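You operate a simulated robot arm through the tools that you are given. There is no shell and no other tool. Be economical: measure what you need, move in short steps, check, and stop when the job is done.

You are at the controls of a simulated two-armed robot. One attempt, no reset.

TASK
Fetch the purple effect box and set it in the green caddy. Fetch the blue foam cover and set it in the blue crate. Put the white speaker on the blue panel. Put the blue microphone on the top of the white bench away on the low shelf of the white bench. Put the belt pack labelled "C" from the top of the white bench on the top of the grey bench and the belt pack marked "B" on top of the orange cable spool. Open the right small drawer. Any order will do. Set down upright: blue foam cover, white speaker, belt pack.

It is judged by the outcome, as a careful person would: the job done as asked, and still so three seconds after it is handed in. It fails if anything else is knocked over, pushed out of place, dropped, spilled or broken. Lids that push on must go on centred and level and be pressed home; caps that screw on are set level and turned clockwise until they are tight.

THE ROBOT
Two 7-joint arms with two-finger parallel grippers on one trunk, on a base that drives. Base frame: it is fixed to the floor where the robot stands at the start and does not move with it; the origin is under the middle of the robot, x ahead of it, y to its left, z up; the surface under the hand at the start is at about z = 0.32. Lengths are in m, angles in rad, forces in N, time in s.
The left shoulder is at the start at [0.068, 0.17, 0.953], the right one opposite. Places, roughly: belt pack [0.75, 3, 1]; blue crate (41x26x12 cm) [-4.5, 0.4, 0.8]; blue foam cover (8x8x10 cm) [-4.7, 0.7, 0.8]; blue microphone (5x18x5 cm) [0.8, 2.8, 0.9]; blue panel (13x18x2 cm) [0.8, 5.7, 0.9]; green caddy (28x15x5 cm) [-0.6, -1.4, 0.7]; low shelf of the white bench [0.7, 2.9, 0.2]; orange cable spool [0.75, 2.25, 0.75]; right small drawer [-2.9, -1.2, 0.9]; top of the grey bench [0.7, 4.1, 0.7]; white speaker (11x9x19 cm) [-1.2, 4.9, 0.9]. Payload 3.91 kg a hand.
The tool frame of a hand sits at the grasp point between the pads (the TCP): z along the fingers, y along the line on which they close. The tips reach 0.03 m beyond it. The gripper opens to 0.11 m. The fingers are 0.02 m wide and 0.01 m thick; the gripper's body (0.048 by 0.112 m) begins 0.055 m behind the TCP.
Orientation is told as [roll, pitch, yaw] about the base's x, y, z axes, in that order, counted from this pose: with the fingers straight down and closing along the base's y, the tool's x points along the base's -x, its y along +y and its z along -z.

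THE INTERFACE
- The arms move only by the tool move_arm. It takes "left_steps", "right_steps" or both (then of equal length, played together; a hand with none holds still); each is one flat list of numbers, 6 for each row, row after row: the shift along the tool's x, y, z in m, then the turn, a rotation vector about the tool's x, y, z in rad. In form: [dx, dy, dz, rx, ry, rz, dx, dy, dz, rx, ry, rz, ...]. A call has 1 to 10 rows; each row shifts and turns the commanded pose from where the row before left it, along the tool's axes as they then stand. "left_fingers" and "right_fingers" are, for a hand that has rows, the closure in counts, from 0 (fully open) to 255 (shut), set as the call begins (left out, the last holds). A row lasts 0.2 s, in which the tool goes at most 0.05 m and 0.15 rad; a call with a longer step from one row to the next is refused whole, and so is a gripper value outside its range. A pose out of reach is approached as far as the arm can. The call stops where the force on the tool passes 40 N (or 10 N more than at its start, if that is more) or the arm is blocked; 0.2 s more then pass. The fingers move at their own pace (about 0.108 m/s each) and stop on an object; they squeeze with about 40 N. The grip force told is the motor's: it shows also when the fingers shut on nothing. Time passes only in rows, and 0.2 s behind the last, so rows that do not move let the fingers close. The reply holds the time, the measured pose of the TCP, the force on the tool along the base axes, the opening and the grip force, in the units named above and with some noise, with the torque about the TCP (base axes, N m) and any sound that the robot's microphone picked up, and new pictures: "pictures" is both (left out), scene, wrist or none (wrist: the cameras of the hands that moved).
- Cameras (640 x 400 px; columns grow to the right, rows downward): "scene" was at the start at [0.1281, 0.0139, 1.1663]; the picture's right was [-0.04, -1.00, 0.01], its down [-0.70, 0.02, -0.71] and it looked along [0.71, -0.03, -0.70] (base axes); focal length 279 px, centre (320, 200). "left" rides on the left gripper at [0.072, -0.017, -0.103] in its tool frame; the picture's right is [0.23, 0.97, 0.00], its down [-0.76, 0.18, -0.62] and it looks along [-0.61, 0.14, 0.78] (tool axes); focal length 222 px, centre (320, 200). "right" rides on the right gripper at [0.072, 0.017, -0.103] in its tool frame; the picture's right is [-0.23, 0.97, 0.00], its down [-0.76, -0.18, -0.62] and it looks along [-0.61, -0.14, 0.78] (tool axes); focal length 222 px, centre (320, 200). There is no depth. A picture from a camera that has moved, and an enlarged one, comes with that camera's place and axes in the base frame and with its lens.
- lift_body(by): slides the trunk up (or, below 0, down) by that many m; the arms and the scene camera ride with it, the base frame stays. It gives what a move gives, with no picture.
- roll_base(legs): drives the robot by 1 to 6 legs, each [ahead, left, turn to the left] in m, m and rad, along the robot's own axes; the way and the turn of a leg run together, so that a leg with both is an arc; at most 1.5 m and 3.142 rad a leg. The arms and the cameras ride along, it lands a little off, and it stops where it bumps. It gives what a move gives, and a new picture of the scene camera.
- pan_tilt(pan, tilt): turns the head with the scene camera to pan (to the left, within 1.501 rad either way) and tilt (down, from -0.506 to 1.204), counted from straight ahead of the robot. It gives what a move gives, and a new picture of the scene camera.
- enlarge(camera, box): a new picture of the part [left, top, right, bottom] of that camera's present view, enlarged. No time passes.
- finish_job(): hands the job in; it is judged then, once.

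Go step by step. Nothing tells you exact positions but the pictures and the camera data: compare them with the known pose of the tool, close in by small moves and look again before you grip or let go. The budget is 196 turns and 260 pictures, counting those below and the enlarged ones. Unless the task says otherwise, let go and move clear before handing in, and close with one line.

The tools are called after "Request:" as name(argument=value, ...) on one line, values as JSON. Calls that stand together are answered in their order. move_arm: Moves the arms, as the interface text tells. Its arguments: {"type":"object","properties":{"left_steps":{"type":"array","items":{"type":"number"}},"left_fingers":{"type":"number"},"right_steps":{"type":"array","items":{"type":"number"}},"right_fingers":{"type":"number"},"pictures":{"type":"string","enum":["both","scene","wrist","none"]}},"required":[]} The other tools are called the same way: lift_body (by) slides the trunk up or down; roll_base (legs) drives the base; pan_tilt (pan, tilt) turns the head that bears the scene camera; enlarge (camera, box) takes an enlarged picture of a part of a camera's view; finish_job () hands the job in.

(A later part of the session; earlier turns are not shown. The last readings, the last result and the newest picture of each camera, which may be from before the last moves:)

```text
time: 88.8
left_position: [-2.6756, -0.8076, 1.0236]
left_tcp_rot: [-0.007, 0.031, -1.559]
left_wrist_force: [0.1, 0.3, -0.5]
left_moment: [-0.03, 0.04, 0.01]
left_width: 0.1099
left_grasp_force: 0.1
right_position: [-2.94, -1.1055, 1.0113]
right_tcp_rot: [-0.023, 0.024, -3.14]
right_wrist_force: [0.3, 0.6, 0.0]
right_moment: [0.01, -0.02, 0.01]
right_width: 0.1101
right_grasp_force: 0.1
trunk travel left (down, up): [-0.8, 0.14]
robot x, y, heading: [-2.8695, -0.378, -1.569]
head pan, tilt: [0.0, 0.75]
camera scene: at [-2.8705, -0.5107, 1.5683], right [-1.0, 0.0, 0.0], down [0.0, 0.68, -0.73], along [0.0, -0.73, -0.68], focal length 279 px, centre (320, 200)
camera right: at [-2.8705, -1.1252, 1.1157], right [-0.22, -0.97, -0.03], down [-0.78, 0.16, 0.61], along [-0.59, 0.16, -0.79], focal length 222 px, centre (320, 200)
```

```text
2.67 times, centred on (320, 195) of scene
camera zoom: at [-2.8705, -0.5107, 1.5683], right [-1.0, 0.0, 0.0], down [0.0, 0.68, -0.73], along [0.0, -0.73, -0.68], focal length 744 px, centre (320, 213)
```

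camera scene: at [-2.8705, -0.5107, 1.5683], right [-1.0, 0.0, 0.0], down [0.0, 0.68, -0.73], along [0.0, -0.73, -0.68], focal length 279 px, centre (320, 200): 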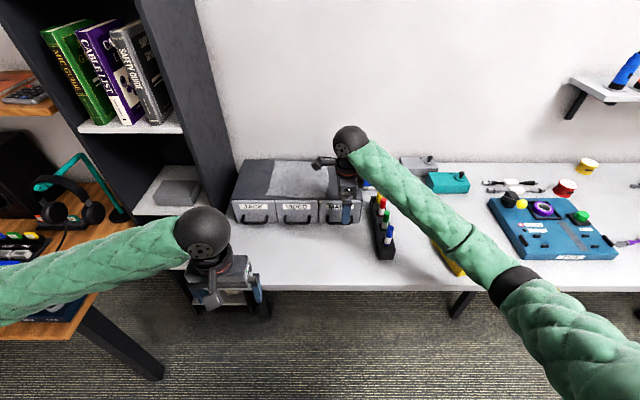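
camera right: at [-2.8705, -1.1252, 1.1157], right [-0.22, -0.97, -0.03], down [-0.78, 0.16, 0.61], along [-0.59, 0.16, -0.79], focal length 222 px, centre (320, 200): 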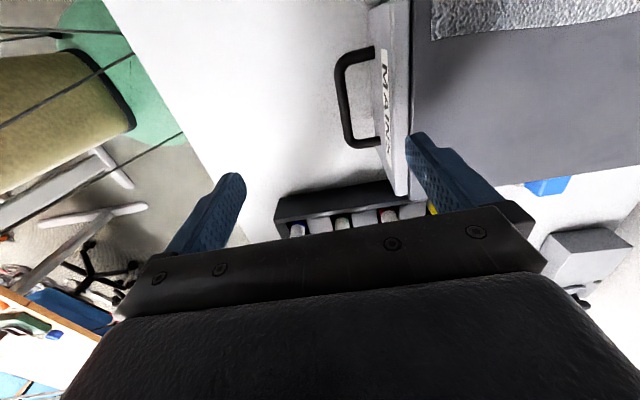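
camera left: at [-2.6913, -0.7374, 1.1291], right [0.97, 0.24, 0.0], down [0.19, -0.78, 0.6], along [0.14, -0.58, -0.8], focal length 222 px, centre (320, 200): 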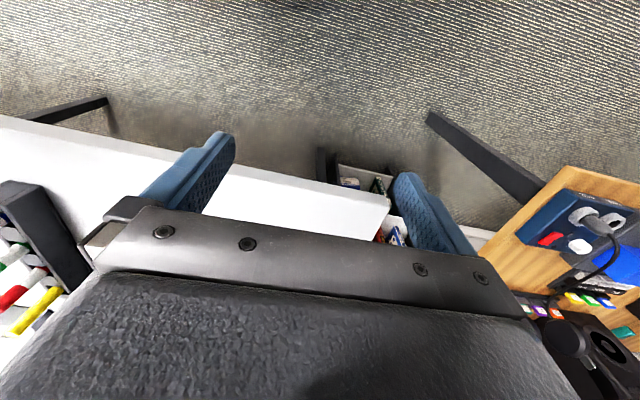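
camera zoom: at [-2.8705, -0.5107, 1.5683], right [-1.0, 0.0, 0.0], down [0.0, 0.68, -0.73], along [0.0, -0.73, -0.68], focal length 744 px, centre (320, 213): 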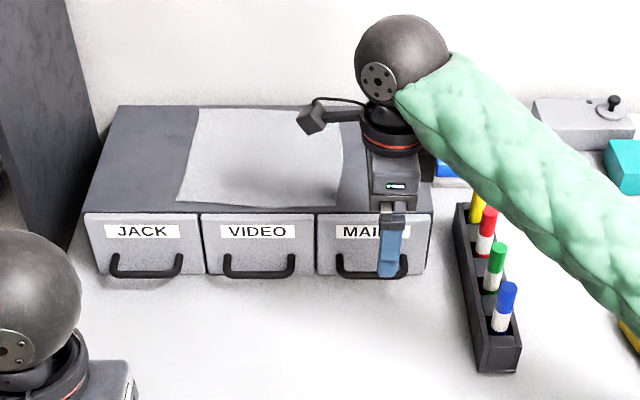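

Request:
move_arm(right_steps=[0.01, 0.016, 0.01, 0, 0, 0, 0, 0, 0.035, 0, 0, 0, 0, 0, 0, 0, 0, 0], right_fingers=185, pictures="wrist")

Request:
enlarge(camera="scene", box=[280, 160, 400, 235])

Request:
enlarge(camera="right", box=[240, 40, 480, 190])

```text
time: 89.6
left_position: [-2.6771, -0.8072, 1.0238]
left_tcp_rot: [-0.008, 0.031, -1.559]
left_wrist_force: [0.0, -0.5, -0.3]
left_moment: [0.02, -0.01, 0.02]
left_width: 0.1101
left_grasp_force: 0.1
right_position: [-2.9275, -1.1191, 0.9672]
right_tcp_rot: [-0.019, 0.022, -3.139]
right_wrist_force: [-0.8, 0.1, 0.7]
right_moment: [-0.01, 0.02, 0.01]
right_width: 0.0304
right_grasp_force: 0.0
trunk travel left (down, up): [-0.8, 0.14]
robot x, y, heading: [-2.8725, -0.3767, -1.572]
head pan, tilt: [0.0, 0.75]
camera right: at [-2.8584, -1.1389, 1.0712], right [-0.22, -0.97, -0.03], down [-0.78, 0.16, 0.61], along [-0.59, 0.16, -0.79], focal length 222 px, centre (320, 200)
```

right: 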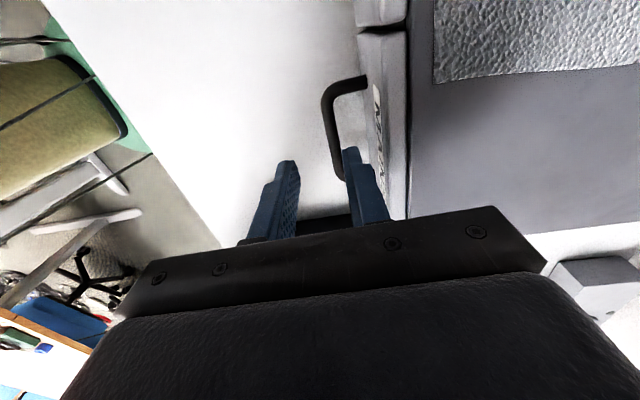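

```text
5.33 times, centred on (340, 198) of scene
camera zoom: at [-2.8708, -0.5095, 1.5685], right [-1.0, 0.0, 0.0], down [0.0, 0.68, -0.73], along [0.0, -0.73, -0.68], focal length 1488 px, centre (213, 213)
```

zoom: 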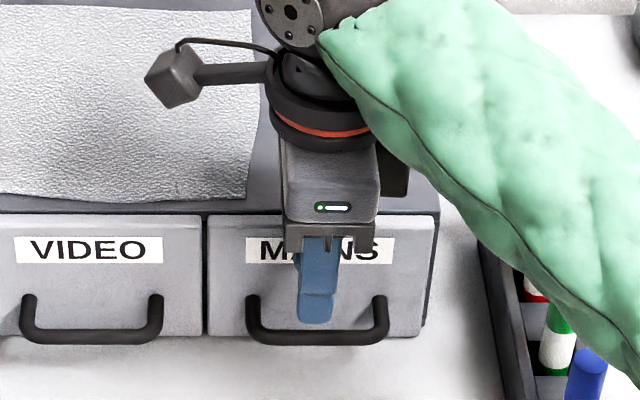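

```text
2.67 times, centred on (360, 115) of right
camera zoom: at [-2.8584, -1.1389, 1.0712], right [-0.22, -0.97, -0.03], down [-0.78, 0.16, 0.61], along [-0.59, 0.16, -0.79], focal length 592 px, centre (213, 427)
```

zoom: 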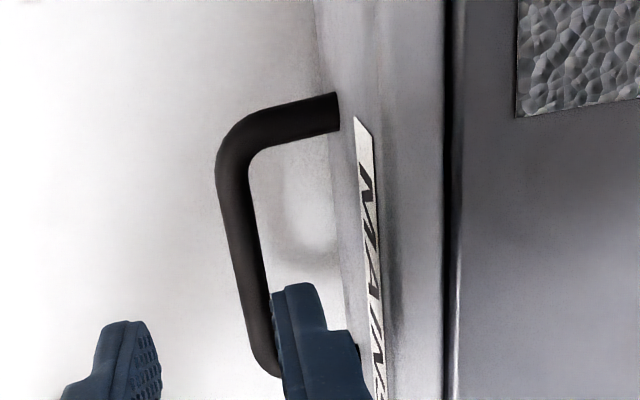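

Request:
move_arm(right_steps=[0.0, 0.006, 0.02, 0, 0, 0, 0, 0, 0.02, 0, 0, 0, 0, 0, 0.02, 0, 0, 0], pictures="wrist")

Request:
enlarge(camera="scene", box=[280, 160, 400, 235])

```text
time: 90.4
left_position: [-2.6759, -0.8062, 1.0255]
left_tcp_rot: [-0.006, 0.031, -1.558]
left_wrist_force: [1.0, 0.1, 0.1]
left_moment: [0.03, 0.0, 0.0]
left_width: 0.11
left_grasp_force: 0.0
right_position: [-2.926, -1.1239, 0.9072]
right_tcp_rot: [-0.021, 0.022, -3.141]
right_wrist_force: [0.6, -0.9, 0.5]
right_moment: [0.0, 0.01, -0.02]
right_width: 0.0301
right_grasp_force: 0.1
trunk travel left (down, up): [-0.8, 0.14]
robot x, y, heading: [-2.8678, -0.3713, -1.567]
head pan, tilt: [0.0, 0.75]
camera right: at [-2.8564, -1.1438, 1.0118], right [-0.22, -0.97, -0.03], down [-0.78, 0.16, 0.61], along [-0.59, 0.16, -0.79], focal length 222 px, centre (320, 200)
```

right: 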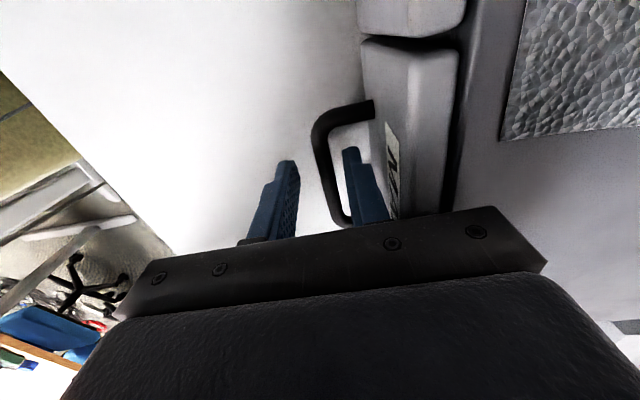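

```text
5.33 times, centred on (340, 198) of scene
camera zoom: at [-2.8709, -0.5097, 1.5685], right [-1.0, 0.0, 0.0], down [0.0, 0.68, -0.73], along [0.0, -0.73, -0.68], focal length 1488 px, centre (213, 213)
```

zoom: 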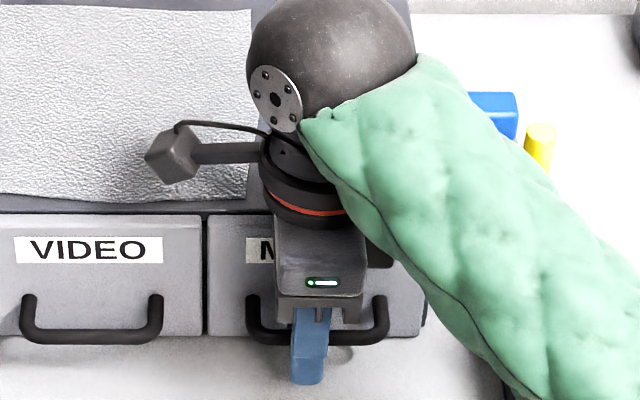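

The fingers straddle the bar. I'll close on it and pull toward the robot.

Request:
move_arm(right_steps=[0, 0, 0, 0, 0, 0, 0, 0, 0, 0, 0, 0, 0, 0, 0, 0, 0, 0], right_fingers=255, pictures="none")

Request:
move_arm(right_steps=[0, -0.01, 0, 0, 0, 0, 0, -0.02, 0, 0, 0, 0, 0, -0.02, 0, 0, 0, 0, 0, -0.02, 0, 0, 0, 0, 0, -0.02, 0, 0, 0, 0, 0, -0.02, 0, 0, 0, 0], pictures="both")

```text
time: 91.2
left_position: [-2.6758, -0.8072, 1.0234]
left_tcp_rot: [-0.005, 0.032, -1.559]
left_wrist_force: [0.1, 1.0, -1.0]
left_moment: [0.0, 0.02, 0.02]
left_width: 0.1097
left_grasp_force: 0.0
right_position: [-2.9249, -1.1238, 0.9081]
right_tcp_rot: [-0.02, 0.023, -3.137]
right_wrist_force: [-0.4, 0.0, -0.6]
right_moment: [-0.01, 0.08, 0.54]
right_width: 0.0093
right_grasp_force: 45.1
trunk travel left (down, up): [-0.8, 0.14]
robot x, y, heading: [-2.8692, -0.3756, -1.571]
head pan, tilt: [0.0, 0.75]
```

```text
time: 92.6
left_position: [-2.6766, -0.8085, 1.0225]
left_tcp_rot: [-0.004, 0.03, -1.56]
left_wrist_force: [0.4, -0.1, 0.0]
left_moment: [0.01, 0.01, 0.0]
left_width: 0.11
left_grasp_force: 0.2
right_position: [-2.9255, -1.015, 0.9078]
right_tcp_rot: [-0.023, 0.023, -3.138]
right_wrist_force: [1.5, -0.4, -26.4]
right_moment: [0.0, -0.11, 0.56]
right_width: 0.0094
right_grasp_force: 45.4
trunk travel left (down, up): [-0.8, 0.14]
robot x, y, heading: [-2.8711, -0.3762, -1.568]
head pan, tilt: [0.0, 0.75]
camera scene: at [-2.8711, -0.5113, 1.5679], right [-1.0, 0.0, 0.0], down [0.0, 0.68, -0.73], along [0.0, -0.73, -0.68], focal length 279 px, centre (320, 200)
camera right: at [-2.8562, -1.0338, 1.0116], right [-0.22, -0.97, -0.03], down [-0.78, 0.16, 0.61], along [-0.59, 0.16, -0.79], focal length 222 px, centre (320, 200)
```

scene: 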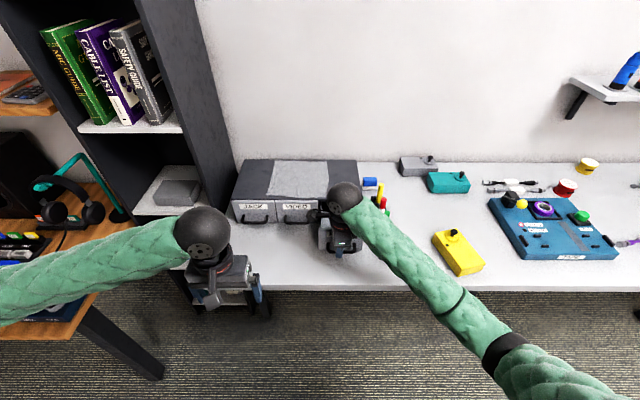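
right: 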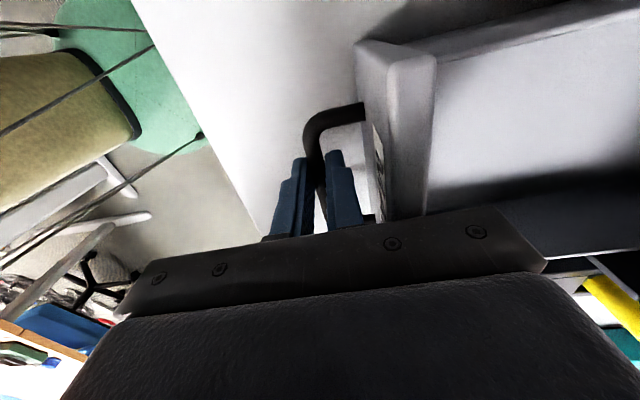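

Request:
move_arm(right_steps=[0, -0.02, 0, 0, 0, 0, 0, -0.02, 0, 0, 0, 0], pictures="wrist")

```text
time: 93.2
left_position: [-2.6758, -0.8081, 1.0225]
left_tcp_rot: [-0.008, 0.035, -1.557]
left_wrist_force: [-0.3, 0.8, 0.7]
left_moment: [0.05, -0.01, 0.0]
left_width: 0.1098
left_grasp_force: 0.1
right_position: [-2.9253, -0.974, 0.9082]
right_tcp_rot: [-0.026, 0.024, -3.138]
right_wrist_force: [6.9, 0.7, -38.2]
right_moment: [0.02, -0.1, 0.41]
right_width: 0.0094
right_grasp_force: 44.9
trunk travel left (down, up): [-0.8, 0.14]
robot x, y, heading: [-2.8728, -0.378, -1.57]
head pan, tilt: [0.0, 0.75]
camera right: at [-2.8563, -0.9942, 1.0127], right [-0.22, -0.97, -0.03], down [-0.78, 0.16, 0.61], along [-0.59, 0.16, -0.79], focal length 222 px, centre (320, 200)
```

right: 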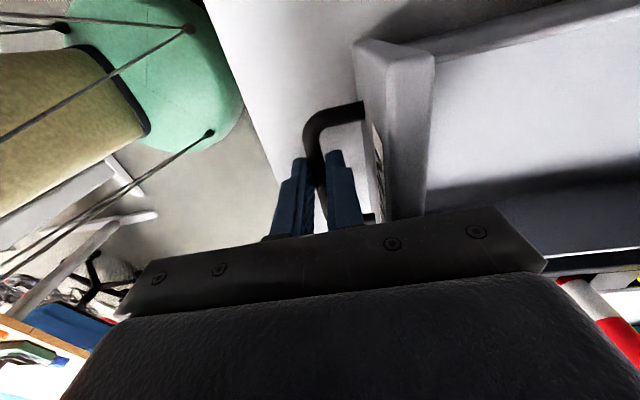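

The drawer is open about 0.15 m. I'll release and rise straight up.

Request:
move_arm(right_steps=[0, 0, 0, 0, 0, 0, 0, 0, 0, 0, 0, 0, 0, 0, -0.02, 0, 0, 0, 0, 0, -0.03, 0, 0, 0, 0, 0, -0.04, 0, 0, 0, 0, -0.03, -0.03, 0, 0, 0, 0, -0.045, 0, 0, 0, 0, 0, -0.045, 0, 0, 0, 0], right_fingers=190, pictures="both")

Request:
enlarge(camera="scene", box=[200, 120, 440, 270])

```text
time: 95.0
left_position: [-2.6762, -0.806, 1.0219]
left_tcp_rot: [-0.004, 0.03, -1.556]
left_wrist_force: [-0.3, 0.9, -0.1]
left_moment: [-0.05, -0.02, 0.02]
left_width: 0.1101
left_grasp_force: 0.0
right_position: [-2.9319, -0.8587, 1.0301]
right_tcp_rot: [-0.019, 0.028, -3.134]
right_wrist_force: [0.2, -0.4, -0.4]
right_moment: [0.01, -0.02, -0.01]
right_width: 0.028
right_grasp_force: 0.1
right hand out of reach, approached as far as the arm can: row 8
trunk travel left (down, up): [-0.8, 0.14]
robot x, y, heading: [-2.8709, -0.3789, -1.567]
head pan, tilt: [0.0, 0.75]
camera scene: at [-2.8714, -0.5086, 1.5686], right [-1.0, 0.0, 0.0], down [0.0, 0.68, -0.73], along [0.0, -0.73, -0.68], focal length 279 px, centre (320, 200)
camera right: at [-2.8629, -0.8774, 1.135], right [-0.22, -0.98, -0.03], down [-0.78, 0.16, 0.61], along [-0.59, 0.15, -0.8], focal length 222 px, centre (320, 200)
```

scene: 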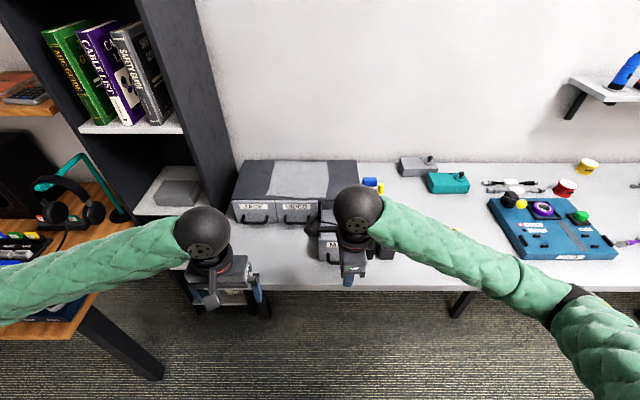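
right: 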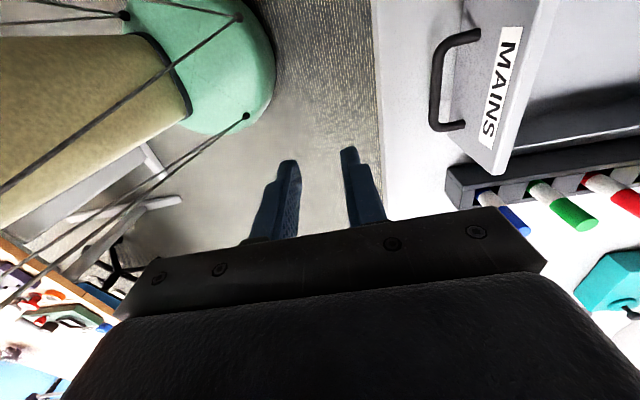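

```text
2.67 times, centred on (320, 195) of scene
camera zoom: at [-2.8714, -0.5086, 1.5686], right [-1.0, 0.0, 0.0], down [0.0, 0.68, -0.73], along [0.0, -0.73, -0.68], focal length 744 px, centre (320, 213)
```

zoom: 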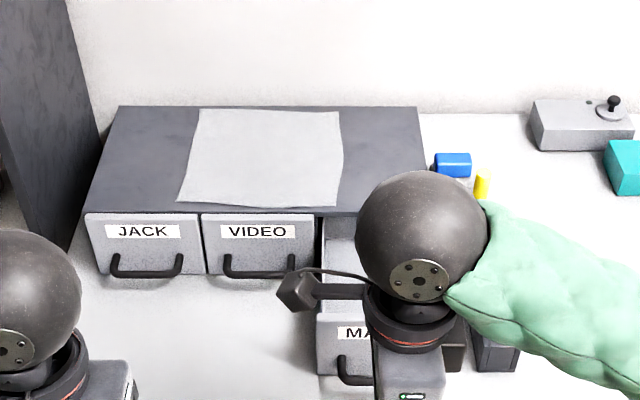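

The MAINS drawer is open. I'll turn the right wrist back and strafe along the aisle toward the table with the crate.

Request:
move_arm(right_steps=[0, 0, 0, 0, 0, -0.15, 0, 0, 0, 0, 0, -0.15, 0, 0, 0, 0, 0, -0.15, 0, 0, 0, 0, 0, -0.15, 0, 0, 0, 0, 0, -0.15, 0, 0, 0, 0, 0, -0.15, 0, 0, 0, 0, 0, -0.15, 0, -0.04, 0, 0, 0, -0.15, 0, -0.04, 0, 0, 0, -0.15, 0, -0.04, 0, 0, 0, -0.15], right_fingers=0, pictures="none")

Request:
roll_base(legs=[[0.0, -1.3, 0]])

Request:
pan_tilt(pan=-1.5, tilt=0.6)

```text
time: 97.2
left_position: [-2.677, -0.8062, 1.0243]
left_tcp_rot: [-0.007, 0.029, -1.557]
left_wrist_force: [0.2, -0.5, -0.2]
left_moment: [0.02, 0.0, -0.02]
left_width: 0.1102
left_grasp_force: 0.0
right_position: [-3.0434, -0.8157, 1.0297]
right_tcp_rot: [0.022, 0.022, -1.635]
right_wrist_force: [0.0, 0.8, -0.2]
right_moment: [-0.02, -0.01, -0.01]
right_width: 0.1097
right_grasp_force: 0.0
trunk travel left (down, up): [-0.8, 0.14]
robot x, y, heading: [-2.8714, -0.3761, -1.566]
head pan, tilt: [0.0, 0.75]
```

```text
time: 103.7
left_position: [-3.9801, -0.8085, 1.0236]
left_tcp_rot: [-0.005, 0.032, -1.56]
left_wrist_force: [-0.1, 0.1, 0.4]
left_moment: [0.0, 0.05, 0.01]
left_width: 0.11
left_grasp_force: 0.0
right_position: [-4.3456, -0.816, 1.0295]
right_tcp_rot: [0.022, 0.023, -1.642]
right_wrist_force: [-0.1, -0.3, 1.0]
right_moment: [0.0, 0.03, 0.01]
right_width: 0.1102
right_grasp_force: 0.2
trunk travel left (down, up): [-0.8, 0.14]
robot x, y, heading: [-4.1741, -0.3786, -1.57]
head pan, tilt: [0.0, 0.75]
camera scene: at [-4.1742, -0.5104, 1.5685], right [-1.0, 0.0, 0.0], down [0.0, 0.68, -0.73], along [0.0, -0.73, -0.68], focal length 279 px, centre (320, 200)
```

scene: 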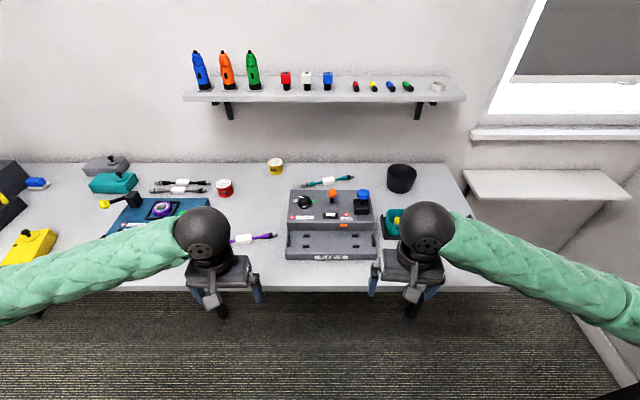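

```text
time: 105.3
left_position: [-3.9804, -0.8082, 1.0238]
left_tcp_rot: [-0.006, 0.032, -1.561]
left_wrist_force: [0.8, 0.3, 0.3]
left_moment: [0.0, 0.01, 0.0]
left_width: 0.1102
left_grasp_force: 0.1
right_position: [-4.3459, -0.8153, 1.0288]
right_tcp_rot: [0.021, 0.022, -1.644]
right_wrist_force: [-0.5, -0.6, 0.2]
right_moment: [0.03, 0.02, 0.02]
right_width: 0.1097
right_grasp_force: 0.0
trunk travel left (down, up): [-0.8, 0.14]
robot x, y, heading: [-4.1727, -0.3774, -1.569]
head pan, tilt: [-1.499, 0.6]
camera scene: at [-4.2621, -0.4338, 1.5814], right [-0.07, 1.0, 0.0], down [0.56, 0.04, -0.82], along [-0.82, -0.06, -0.57], focal length 279 px, centre (320, 200)
```

scene: 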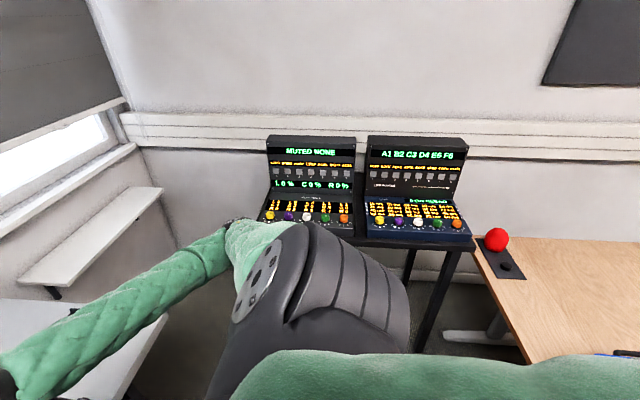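

Request:
roll_base(legs=[[0, 0, 3.13]])

Request:
pan_tilt(pan=0.2, tilt=0.7)

```text
time: 113.0
left_position: [-4.3587, 0.058, 1.0231]
left_tcp_rot: [-0.005, 0.031, 1.563]
left_wrist_force: [0.1, 0.6, 0.4]
left_moment: [0.0, -0.01, 0.01]
left_width: 0.1102
left_grasp_force: 0.0
right_position: [-3.9911, 0.0595, 1.0287]
right_tcp_rot: [0.021, 0.022, 1.48]
right_wrist_force: [0.5, 0.2, -1.0]
right_moment: [0.02, -0.01, 0.0]
right_width: 0.1101
right_grasp_force: 0.1
trunk travel left (down, up): [-0.8, 0.14]
robot x, y, heading: [-4.1708, -0.3743, 1.551]
head pan, tilt: [-1.499, 0.6]
camera scene: at [-4.0847, -0.3217, 1.5814], right [0.05, -1.0, 0.0], down [-0.56, -0.03, -0.83], along [0.82, 0.04, -0.56], focal length 279 px, centre (320, 200)
```

scene: 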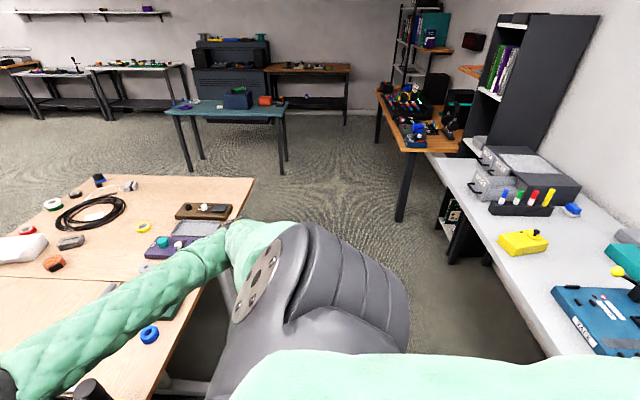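

```text
time: 114.7
left_position: [-4.3587, 0.0574, 1.023]
left_tcp_rot: [-0.006, 0.031, 1.563]
left_wrist_force: [-0.3, 0.6, -0.1]
left_moment: [0.01, -0.05, -0.03]
left_width: 0.1101
left_grasp_force: 0.1
right_position: [-3.9916, 0.0589, 1.0297]
right_tcp_rot: [0.022, 0.024, 1.482]
right_wrist_force: [-0.3, 0.4, 0.6]
right_moment: [-0.01, -0.01, -0.02]
right_width: 0.1098
right_grasp_force: 0.1
trunk travel left (down, up): [-0.8, 0.14]
robot x, y, heading: [-4.1743, -0.3763, 1.551]
head pan, tilt: [0.201, 0.7]
camera scene: at [-4.1881, -0.2427, 1.5727], right [0.98, 0.18, 0.0], down [0.12, -0.63, -0.76], along [-0.14, 0.75, -0.64], focal length 279 px, centre (320, 200)
```

scene: 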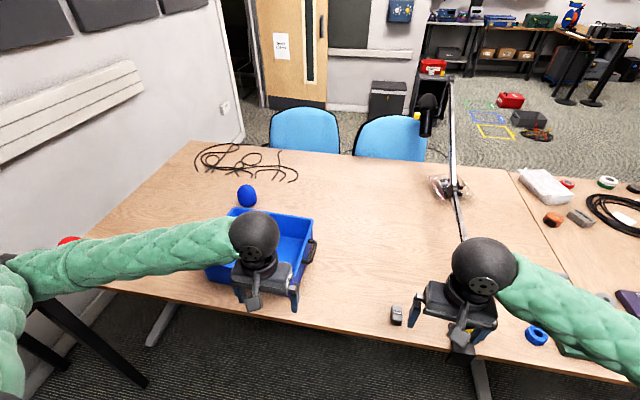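

I see the blue foam ball at about [-4.68, 0.64] behind the blue crate. I'll extend the left hand over the table first to pull the elbow in, then edge the base nearer.

Request:
move_arm(left_steps=[-0.045, 0, 0, 0, 0, 0, -0.045, 0, 0, 0, 0, 0, -0.045, 0, 0, 0, 0, 0, -0.045, 0.02, 0, 0, 0, 0, -0.045, 0.02, 0, 0, 0, 0, -0.045, 0.02, 0, 0, 0, 0, -0.045, 0.02, 0, 0, 0, 0, -0.045, 0.02, 0, 0, 0, 0], right_steps=[0, 0, -0.02, 0, 0, 0, 0, 0, -0.02, 0, 0, 0, 0, 0, 0, 0, 0, 0, 0, 0, 0, 0, 0, 0, 0, 0, 0, 0, 0, 0, 0, 0, 0, 0, 0, 0, 0, 0, 0, 0, 0, 0, 0, 0, 0, 0, 0, 0], pictures="none")

Request:
roll_base(legs=[[0, 0.14, 0.02], [0.11, 0, 0]])

Request:
pan_tilt(pan=0.4, tilt=0.8)

```text
time: 116.5
left_position: [-4.4563, 0.4197, 1.0122]
left_tcp_rot: [-0.006, 0.031, 1.561]
left_wrist_force: [0.0, -0.5, -0.8]
left_moment: [-0.04, 0.01, 0.04]
left_width: 0.1101
left_grasp_force: 0.1
right_position: [-3.9906, 0.0651, 1.0684]
right_tcp_rot: [0.021, 0.025, 1.48]
right_wrist_force: [-0.1, 0.3, -0.7]
right_moment: [-0.02, -0.01, 0.0]
right_width: 0.1101
right_grasp_force: 0.2
right hand out of reach, approached as far as the arm can: row 2
trunk travel left (down, up): [-0.8, 0.14]
robot x, y, heading: [-4.171, -0.3805, 1.552]
head pan, tilt: [0.201, 0.7]
```

```text
time: 118.7
left_position: [-4.6117, 0.5248, 1.0128]
left_tcp_rot: [-0.005, 0.033, 1.581]
left_wrist_force: [0.5, 0.6, 0.1]
left_moment: [0.01, -0.01, 0.01]
left_width: 0.1097
left_grasp_force: 0.0
right_position: [-4.1411, 0.1796, 1.0674]
right_tcp_rot: [0.023, 0.026, 1.5]
right_wrist_force: [-0.3, 0.2, -0.8]
right_moment: [0.02, -0.02, 0.01]
right_width: 0.1101
right_grasp_force: 0.0
trunk travel left (down, up): [-0.8, 0.14]
robot x, y, heading: [-4.3135, -0.2612, 1.571]
head pan, tilt: [0.201, 0.7]
camera scene: at [-4.332, -0.1299, 1.5727], right [0.98, 0.2, 0.0], down [0.13, -0.63, -0.76], along [-0.15, 0.75, -0.64], focal length 279 px, centre (320, 200)
```

scene: 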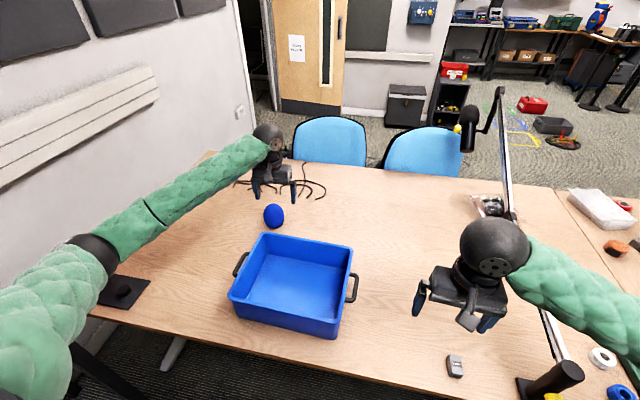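

```text
time: 119.4
left_position: [-4.6119, 0.5257, 1.0117]
left_tcp_rot: [-0.005, 0.031, 1.582]
left_wrist_force: [1.1, 0.2, -0.7]
left_moment: [-0.02, -0.01, -0.03]
left_width: 0.1101
left_grasp_force: 0.1
right_position: [-4.1409, 0.1799, 1.0679]
right_tcp_rot: [0.023, 0.024, 1.5]
right_wrist_force: [0.2, -0.1, 0.0]
right_moment: [-0.03, -0.03, 0.04]
right_width: 0.1098
right_grasp_force: 0.0
trunk travel left (down, up): [-0.8, 0.14]
robot x, y, heading: [-4.3154, -0.2655, 1.572]
head pan, tilt: [0.4, 0.799]
camera scene: at [-4.3462, -0.1394, 1.5644], right [0.92, 0.39, 0.0], down [0.28, -0.66, -0.7], along [-0.27, 0.64, -0.72], focal length 279 px, centre (320, 200)
```

scene: 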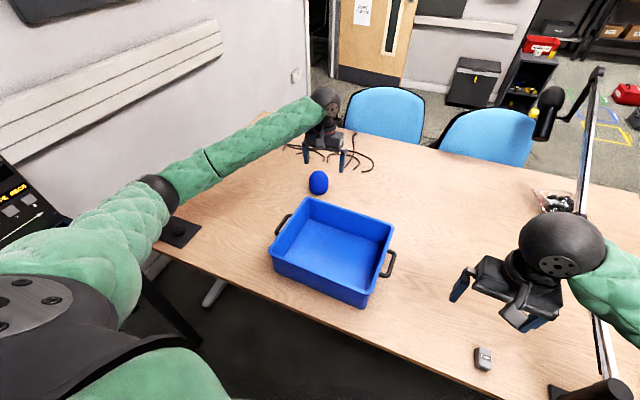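

Request:
enlarge(camera="scene", box=[100, 80, 420, 280])

Request:
move_arm(left_steps=[-0.01, 0, 0, 0, 0, 0], pictures="wrist")

```text
2.00 times, centred on (260, 180) of scene
camera zoom: at [-4.3462, -0.1394, 1.5644], right [0.92, 0.39, 0.0], down [0.28, -0.66, -0.7], along [-0.27, 0.64, -0.72], focal length 558 px, centre (440, 240)
```

zoom: 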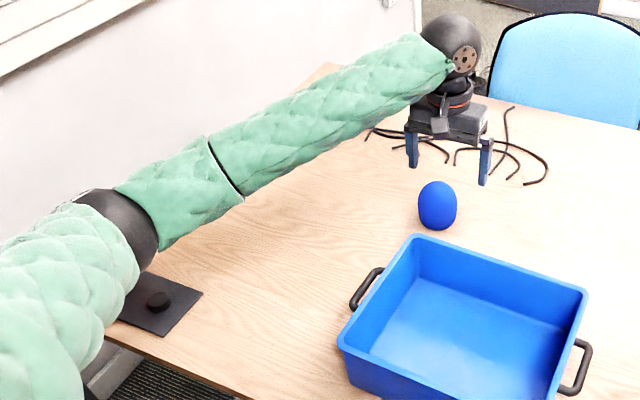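

```text
time: 119.8
left_position: [-4.6119, 0.5351, 1.0121]
left_tcp_rot: [-0.004, 0.031, 1.581]
left_wrist_force: [-0.4, 0.5, 0.1]
left_moment: [-0.01, -0.02, -0.05]
left_width: 0.1097
left_grasp_force: 0.0
right_position: [-4.1403, 0.18, 1.0674]
right_tcp_rot: [0.022, 0.027, 1.502]
right_wrist_force: [-0.1, 0.1, -0.1]
right_moment: [0.01, -0.01, 0.0]
right_width: 0.11
right_grasp_force: 0.0
trunk travel left (down, up): [-0.8, 0.14]
robot x, y, heading: [-4.3126, -0.2663, 1.574]
head pan, tilt: [0.4, 0.799]
camera left: at [-4.593, 0.4668, 1.1174], right [-0.97, -0.24, 0.0], down [-0.19, 0.78, 0.6], along [-0.14, 0.58, -0.8], focal length 222 px, centre (320, 200)
```

left: 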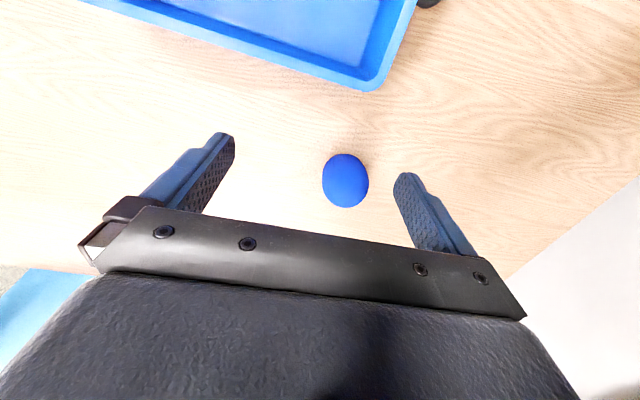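

The foam is at about [-4.683, 0.647, 0.787]. I'll move the left hand over it.

Request:
move_arm(left_steps=[-0.03, 0.03, 0, 0, 0, 0, -0.03, 0.03, 0, 0, 0, 0, -0.035, 0.011, 0, 0, 0, 0, -0.017, 0, 0.03, 0, 0, 0, 0, 0, 0.045, 0, 0, 0], pictures="both")

```text
time: 121.0
left_position: [-4.6853, 0.6438, 0.9314]
left_tcp_rot: [-0.007, 0.028, 1.581]
left_wrist_force: [-0.8, -0.2, 0.6]
left_moment: [0.01, 0.0, 0.02]
left_width: 0.1102
left_grasp_force: 0.0
right_position: [-4.1412, 0.1788, 1.0672]
right_tcp_rot: [0.02, 0.025, 1.5]
right_wrist_force: [0.5, 0.2, 0.8]
right_moment: [0.0, -0.01, 0.0]
right_width: 0.1101
right_grasp_force: 0.0
trunk travel left (down, up): [-0.8, 0.14]
robot x, y, heading: [-4.3146, -0.2667, 1.567]
head pan, tilt: [0.4, 0.799]
camera scene: at [-4.3469, -0.1393, 1.5645], right [0.92, 0.39, 0.0], down [0.28, -0.66, -0.7], along [-0.27, 0.64, -0.72], focal length 279 px, centre (320, 200)
camera left: at [-4.6662, 0.5754, 1.0393], right [-0.97, -0.24, 0.0], down [-0.19, 0.78, 0.6], along [-0.14, 0.58, -0.8], focal length 222 px, centre (320, 200)
```

scene: 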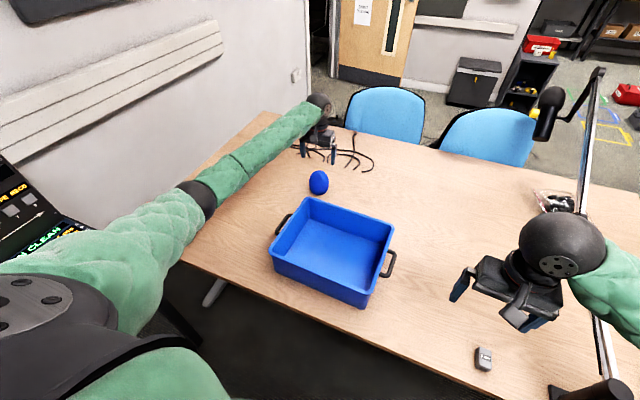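
left: 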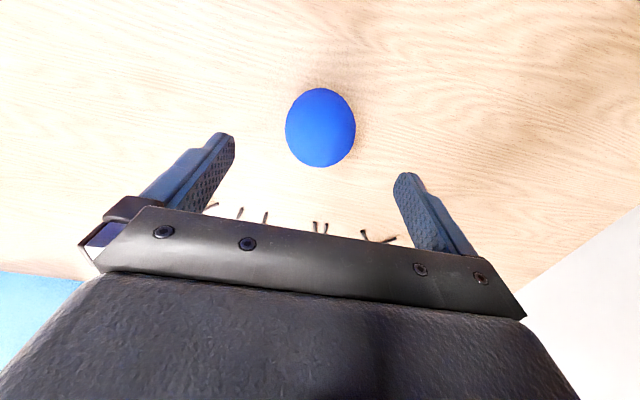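

Request:
move_arm(left_steps=[-0.01, 0, 0.04, 0, 0, 0, 0, 0, 0.04, 0, 0, 0, 0, 0, 0.04, 0, 0, 0, 0, 0, 0.022, 0, 0, 0], pictures="wrist")

```text
time: 122.0
left_position: [-4.683, 0.649, 0.7916]
left_tcp_rot: [-0.006, 0.031, 1.58]
left_wrist_force: [0.3, 0.0, 0.6]
left_moment: [-0.02, -0.01, 0.02]
left_width: 0.1102
left_grasp_force: 0.0
right_position: [-4.14, 0.1799, 1.0672]
right_tcp_rot: [0.021, 0.025, 1.501]
right_wrist_force: [0.6, 0.6, -0.3]
right_moment: [-0.01, 0.0, -0.02]
right_width: 0.1104
right_grasp_force: 0.0
trunk travel left (down, up): [-0.8, 0.14]
robot x, y, heading: [-4.309, -0.2657, 1.575]
head pan, tilt: [0.4, 0.799]
camera left: at [-4.6638, 0.5811, 0.8967], right [-0.97, -0.24, 0.0], down [-0.19, 0.78, 0.6], along [-0.14, 0.58, -0.8], focal length 222 px, centre (320, 200)
```

left: 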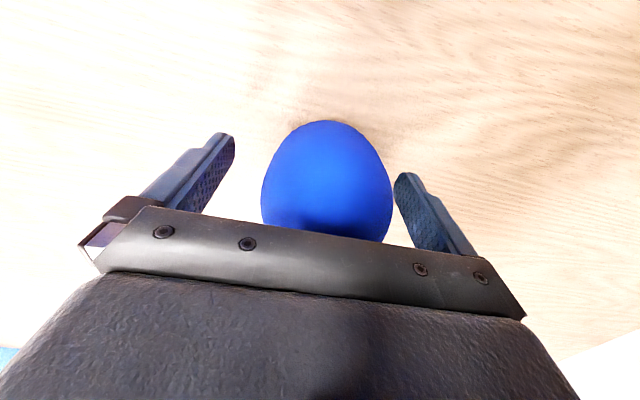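

Request:
move_arm(left_steps=[0, 0, 0, 0, 0, 0, 0, 0, 0, 0, 0, 0, 0, 0, 0, 0, 0, 0], left_fingers=255, pictures="wrist")

Request:
move_arm(left_steps=[0, 0, -0.01, 0, 0, 0, 0, 0, -0.02, 0, 0, 0, 0, 0, -0.02, 0, 0, 0], pictures="wrist")

```text
time: 122.8
left_position: [-4.6816, 0.6499, 0.7914]
left_tcp_rot: [-0.006, 0.03, 1.582]
left_wrist_force: [-1.2, -0.5, 1.6]
left_moment: [0.04, 0.15, 0.03]
left_width: 0.071
left_grasp_force: 39.8
right_position: [-4.1411, 0.178, 1.0684]
right_tcp_rot: [0.022, 0.024, 1.501]
right_wrist_force: [0.8, 0.4, 0.7]
right_moment: [0.01, 0.01, 0.03]
right_width: 0.1105
right_grasp_force: 0.0
trunk travel left (down, up): [-0.8, 0.14]
robot x, y, heading: [-4.3138, -0.2673, 1.569]
head pan, tilt: [0.4, 0.799]
camera left: at [-4.6638, 0.5807, 0.8973], right [-0.97, -0.24, 0.0], down [-0.19, 0.78, 0.6], along [-0.14, 0.58, -0.8], focal length 222 px, centre (320, 200)
```

left: 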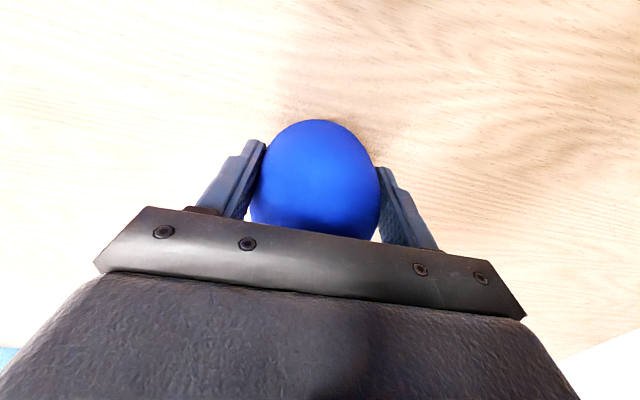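

```text
time: 123.6
left_position: [-4.6851, 0.65, 0.8407]
left_tcp_rot: [-0.006, 0.03, 1.582]
left_wrist_force: [-0.1, 0.4, -0.1]
left_moment: [-0.04, 0.02, -0.01]
left_width: 0.0714
left_grasp_force: 40.0
right_position: [-4.1413, 0.1795, 1.0685]
right_tcp_rot: [0.021, 0.024, 1.501]
right_wrist_force: [-0.8, 0.4, 1.0]
right_moment: [0.0, -0.02, -0.01]
right_width: 0.11
right_grasp_force: 0.0
trunk travel left (down, up): [-0.8, 0.14]
robot x, y, heading: [-4.315, -0.2628, 1.576]
head pan, tilt: [0.4, 0.799]
camera left: at [-4.6654, 0.5822, 0.9473], right [-0.97, -0.24, 0.0], down [-0.19, 0.78, 0.6], along [-0.14, 0.58, -0.8], focal length 222 px, centre (320, 200)
```

left: 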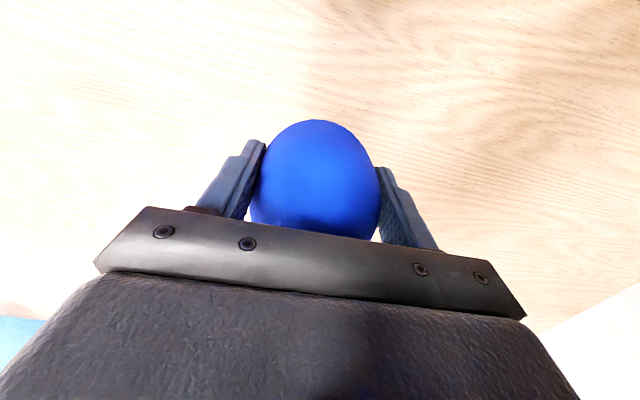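

The foam is held. I'll raise it and carry it over the crate centre at about [-4.5, 0.34].

Request:
move_arm(left_steps=[0, 0, -0.04, 0, 0, 0, 0, 0, -0.045, 0, 0, 0, 0, 0, -0.04, 0, 0, 0, 0.04, -0.025, 0, 0, 0, 0, 0.04, -0.025, 0, 0, 0, 0, 0.04, -0.025, 0, 0, 0, 0, 0.04, -0.025, 0, 0, 0, 0, 0.04, -0.025, 0, 0, 0, 0, 0.04, -0.025, 0, 0, 0, 0, 0.04, -0.025, 0, 0, 0, 0], pictures="none")

Request:
move_arm(left_steps=[0.03, -0.01, 0, 0, 0, 0, 0, 0, 0.02, 0, 0, 0], pictures="both")

```text
time: 125.8
left_position: [-4.5044, 0.3758, 0.9771]
left_tcp_rot: [-0.006, 0.029, 1.58]
left_wrist_force: [-0.3, -0.3, -0.3]
left_moment: [-0.02, 0.02, 0.0]
left_width: 0.0708
left_grasp_force: 40.1
right_position: [-4.1394, 0.1782, 1.0679]
right_tcp_rot: [0.021, 0.024, 1.501]
right_wrist_force: [-1.0, 0.9, -0.1]
right_moment: [0.06, 0.01, 0.01]
right_width: 0.11
right_grasp_force: 0.0
trunk travel left (down, up): [-0.8, 0.14]
robot x, y, heading: [-4.312, -0.2618, 1.572]
head pan, tilt: [0.4, 0.799]
```

```text
time: 126.4
left_position: [-4.4954, 0.3466, 0.9576]
left_tcp_rot: [-0.004, 0.03, 1.582]
left_wrist_force: [0.2, 0.2, -0.3]
left_moment: [-0.05, 0.0, -0.02]
left_width: 0.0708
left_grasp_force: 39.8
right_position: [-4.1414, 0.18, 1.0678]
right_tcp_rot: [0.021, 0.024, 1.501]
right_wrist_force: [-0.1, 0.1, -1.0]
right_moment: [0.01, -0.02, 0.02]
right_width: 0.1098
right_grasp_force: 0.0
trunk travel left (down, up): [-0.8, 0.14]
robot x, y, heading: [-4.3118, -0.2674, 1.576]
head pan, tilt: [0.4, 0.799]
camera scene: at [-4.3466, -0.1389, 1.5644], right [0.92, 0.39, 0.0], down [0.28, -0.66, -0.7], along [-0.27, 0.64, -0.72], focal length 279 px, centre (320, 200)
camera left: at [-4.477, 0.2784, 1.0628], right [-0.97, -0.24, 0.0], down [-0.19, 0.78, 0.6], along [-0.14, 0.58, -0.8], focal length 222 px, centre (320, 200)
```

scene: 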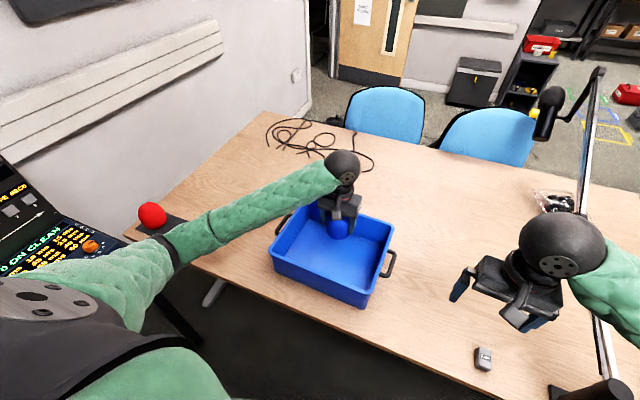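
left: 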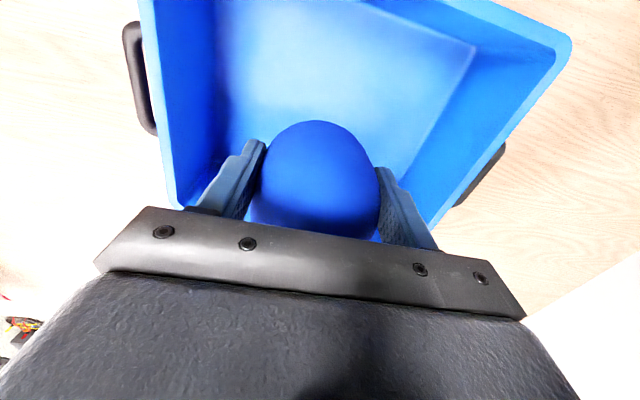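

Request:
move_arm(left_steps=[0, 0, 0.04, 0, 0, 0, 0, 0, 0.04, 0, 0, 0, 0, 0, 0.04, 0, 0, 0, 0, 0, 0.02, 0, 0, 0, 0, 0, 0.01, 0, 0, 0], pictures="wrist")

```text
time: 127.6
left_position: [-4.4955, 0.3422, 0.8073]
left_tcp_rot: [-0.005, 0.029, 1.583]
left_wrist_force: [0.7, -0.8, -0.7]
left_moment: [0.01, -0.03, -0.01]
left_width: 0.0708
left_grasp_force: 40.2
right_position: [-4.1415, 0.1803, 1.0681]
right_tcp_rot: [0.021, 0.025, 1.5]
right_wrist_force: [0.3, 0.5, -0.3]
right_moment: [-0.02, 0.03, -0.02]
right_width: 0.1099
right_grasp_force: 0.1
trunk travel left (down, up): [-0.8, 0.14]
robot x, y, heading: [-4.3156, -0.2652, 1.57]
head pan, tilt: [0.4, 0.799]
camera left: at [-4.4763, 0.2732, 0.9126], right [-0.97, -0.24, 0.0], down [-0.19, 0.78, 0.6], along [-0.14, 0.58, -0.8], focal length 222 px, centre (320, 200)
```

left: 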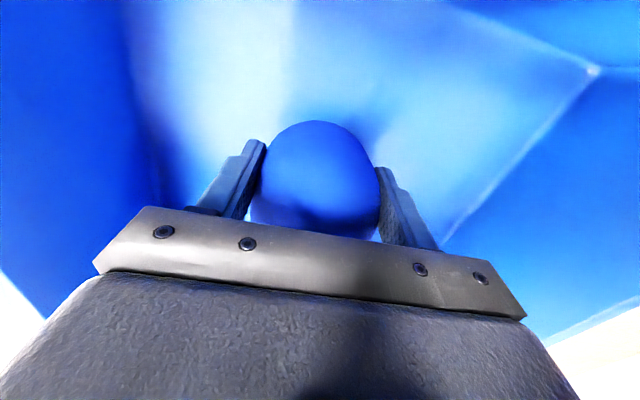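

Request:
move_arm(left_steps=[0, 0, 0.004, 0, 0, 0, 0, 0, 0.004, 0, 0, 0, 0, 0, 0.004, 0, 0, 0], pictures="none")

```text
time: 128.4
left_position: [-4.4944, 0.3419, 0.796]
left_tcp_rot: [-0.005, 0.027, 1.582]
left_wrist_force: [-1.4, -0.6, 12.5]
left_moment: [0.02, 0.46, 0.06]
left_width: 0.0713
left_grasp_force: 39.2
right_position: [-4.1413, 0.1779, 1.0693]
right_tcp_rot: [0.02, 0.024, 1.502]
right_wrist_force: [0.0, -0.4, -0.5]
right_moment: [0.03, -0.04, -0.02]
right_width: 0.1099
right_grasp_force: 0.0
trunk travel left (down, up): [-0.8, 0.14]
robot x, y, heading: [-4.314, -0.2643, 1.571]
head pan, tilt: [0.4, 0.799]
```

The foam touches the crate floor (12 N). I'll release gently and rise.

Request:
move_arm(left_steps=[0, 0, -0.001, 0, 0, 0, 0, 0, 0, 0, 0, 0, 0, 0, 0, 0, 0, 0, 0, 0, -0.03, 0, 0, 0, 0, 0, -0.04, 0, 0, 0, 0, 0, -0.045, 0, 0, 0, 0, 0, -0.045, 0, 0, 0, 0, 0, -0.045, 0, 0, 0], left_fingers=0, pictures="both")

```text
time: 130.2
left_position: [-4.4971, 0.3457, 1.0014]
left_tcp_rot: [-0.007, 0.032, 1.58]
left_wrist_force: [-0.7, -0.2, 0.2]
left_moment: [0.01, -0.04, 0.0]
left_width: 0.1101
left_grasp_force: 0.0
right_position: [-4.1405, 0.1792, 1.0683]
right_tcp_rot: [0.021, 0.023, 1.501]
right_wrist_force: [-0.2, -0.6, -0.1]
right_moment: [-0.04, 0.01, -0.02]
right_width: 0.11
right_grasp_force: 0.0
trunk travel left (down, up): [-0.8, 0.14]
robot x, y, heading: [-4.3101, -0.2646, 1.569]
head pan, tilt: [0.4, 0.799]
camera scene: at [-4.3464, -0.1398, 1.5643], right [0.92, 0.39, 0.0], down [0.28, -0.66, -0.7], along [-0.27, 0.64, -0.72], focal length 279 px, centre (320, 200)
camera left: at [-4.4781, 0.2781, 1.1062], right [-0.97, -0.24, 0.0], down [-0.19, 0.78, 0.6], along [-0.14, 0.58, -0.8], focal length 222 px, centre (320, 200)
```

scene: 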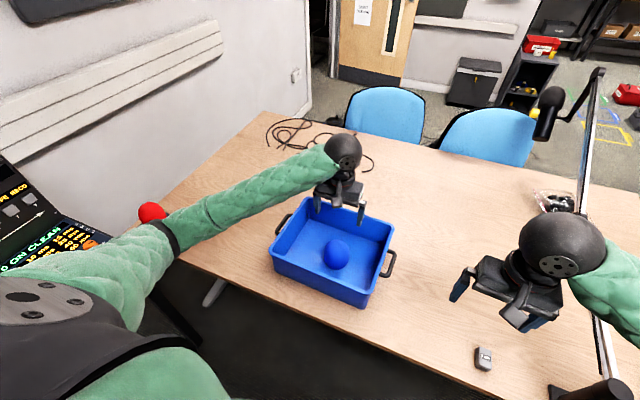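
left: 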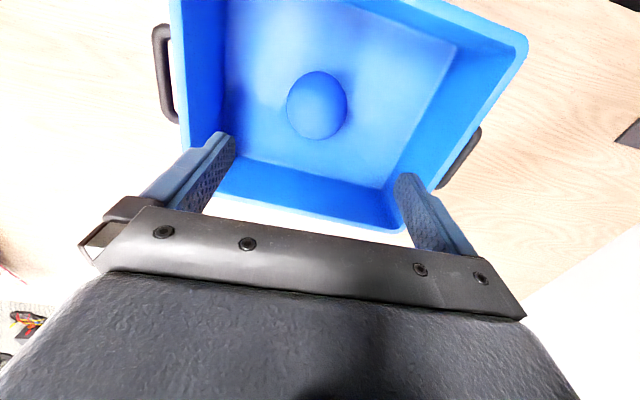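

The foam cover sits upright in the crate. I'll back off, retract, turn to face along the aisle (+x), and drive toward the speaker area.

Request:
roll_base(legs=[[-0.15, 0, 0]])

Request:
move_arm(left_steps=[0.045, 0, 0, 0, 0, 0, 0.045, 0, 0, 0, 0, 0, 0.045, 0, 0, 0, 0, 0, 0.045, 0, 0, 0, 0, 0], pictures="scene")

```text
time: 131.6
left_position: [-4.4945, 0.1967, 1.0018]
left_tcp_rot: [-0.002, 0.03, 1.581]
left_wrist_force: [-0.1, 0.5, 0.4]
left_moment: [0.01, -0.01, -0.02]
left_width: 0.1101
left_grasp_force: 0.1
right_position: [-4.1397, 0.0295, 1.0692]
right_tcp_rot: [0.022, 0.026, 1.5]
right_wrist_force: [0.0, -0.4, 0.1]
right_moment: [-0.02, 0.03, -0.04]
right_width: 0.1102
right_grasp_force: 0.1
trunk travel left (down, up): [-0.8, 0.14]
robot x, y, heading: [-4.3125, -0.4146, 1.57]
head pan, tilt: [0.4, 0.799]
camera scene: at [-4.3463, -0.2896, 1.5644], right [0.92, 0.39, 0.0], down [0.28, -0.66, -0.7], along [-0.27, 0.64, -0.72], focal length 279 px, centre (320, 200)
```

scene: 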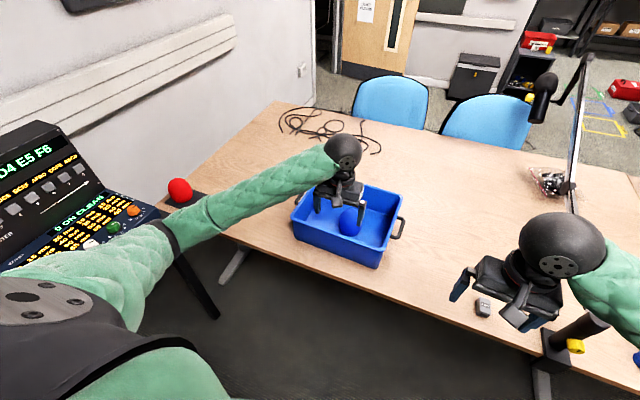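

```text
time: 132.6
left_position: [-4.4947, 0.017, 1.0082]
left_tcp_rot: [-0.005, 0.029, 1.579]
left_wrist_force: [0.5, -0.8, 0.4]
left_moment: [0.04, 0.0, -0.01]
left_width: 0.1098
left_grasp_force: 0.1
right_position: [-4.1402, 0.0287, 1.069]
right_tcp_rot: [0.022, 0.022, 1.498]
right_wrist_force: [-1.0, -0.2, 0.2]
right_moment: [0.03, -0.03, 0.03]
right_width: 0.11
right_grasp_force: 0.2
trunk travel left (down, up): [-0.8, 0.14]
robot x, y, heading: [-4.315, -0.4135, 1.572]
head pan, tilt: [0.4, 0.799]
camera scene: at [-4.3465, -0.2902, 1.5646], right [0.92, 0.39, 0.0], down [0.28, -0.66, -0.7], along [-0.27, 0.64, -0.72], focal length 279 px, centre (320, 200)
```

scene: 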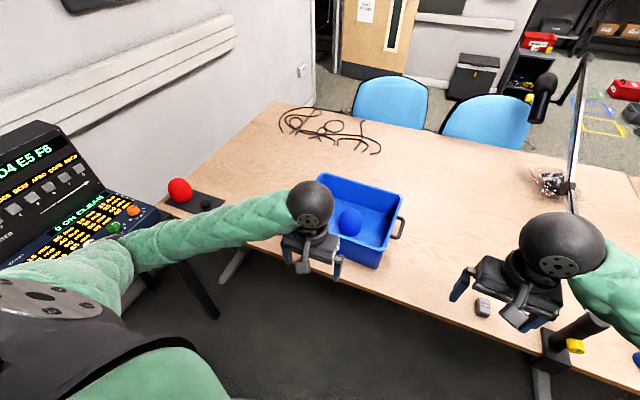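

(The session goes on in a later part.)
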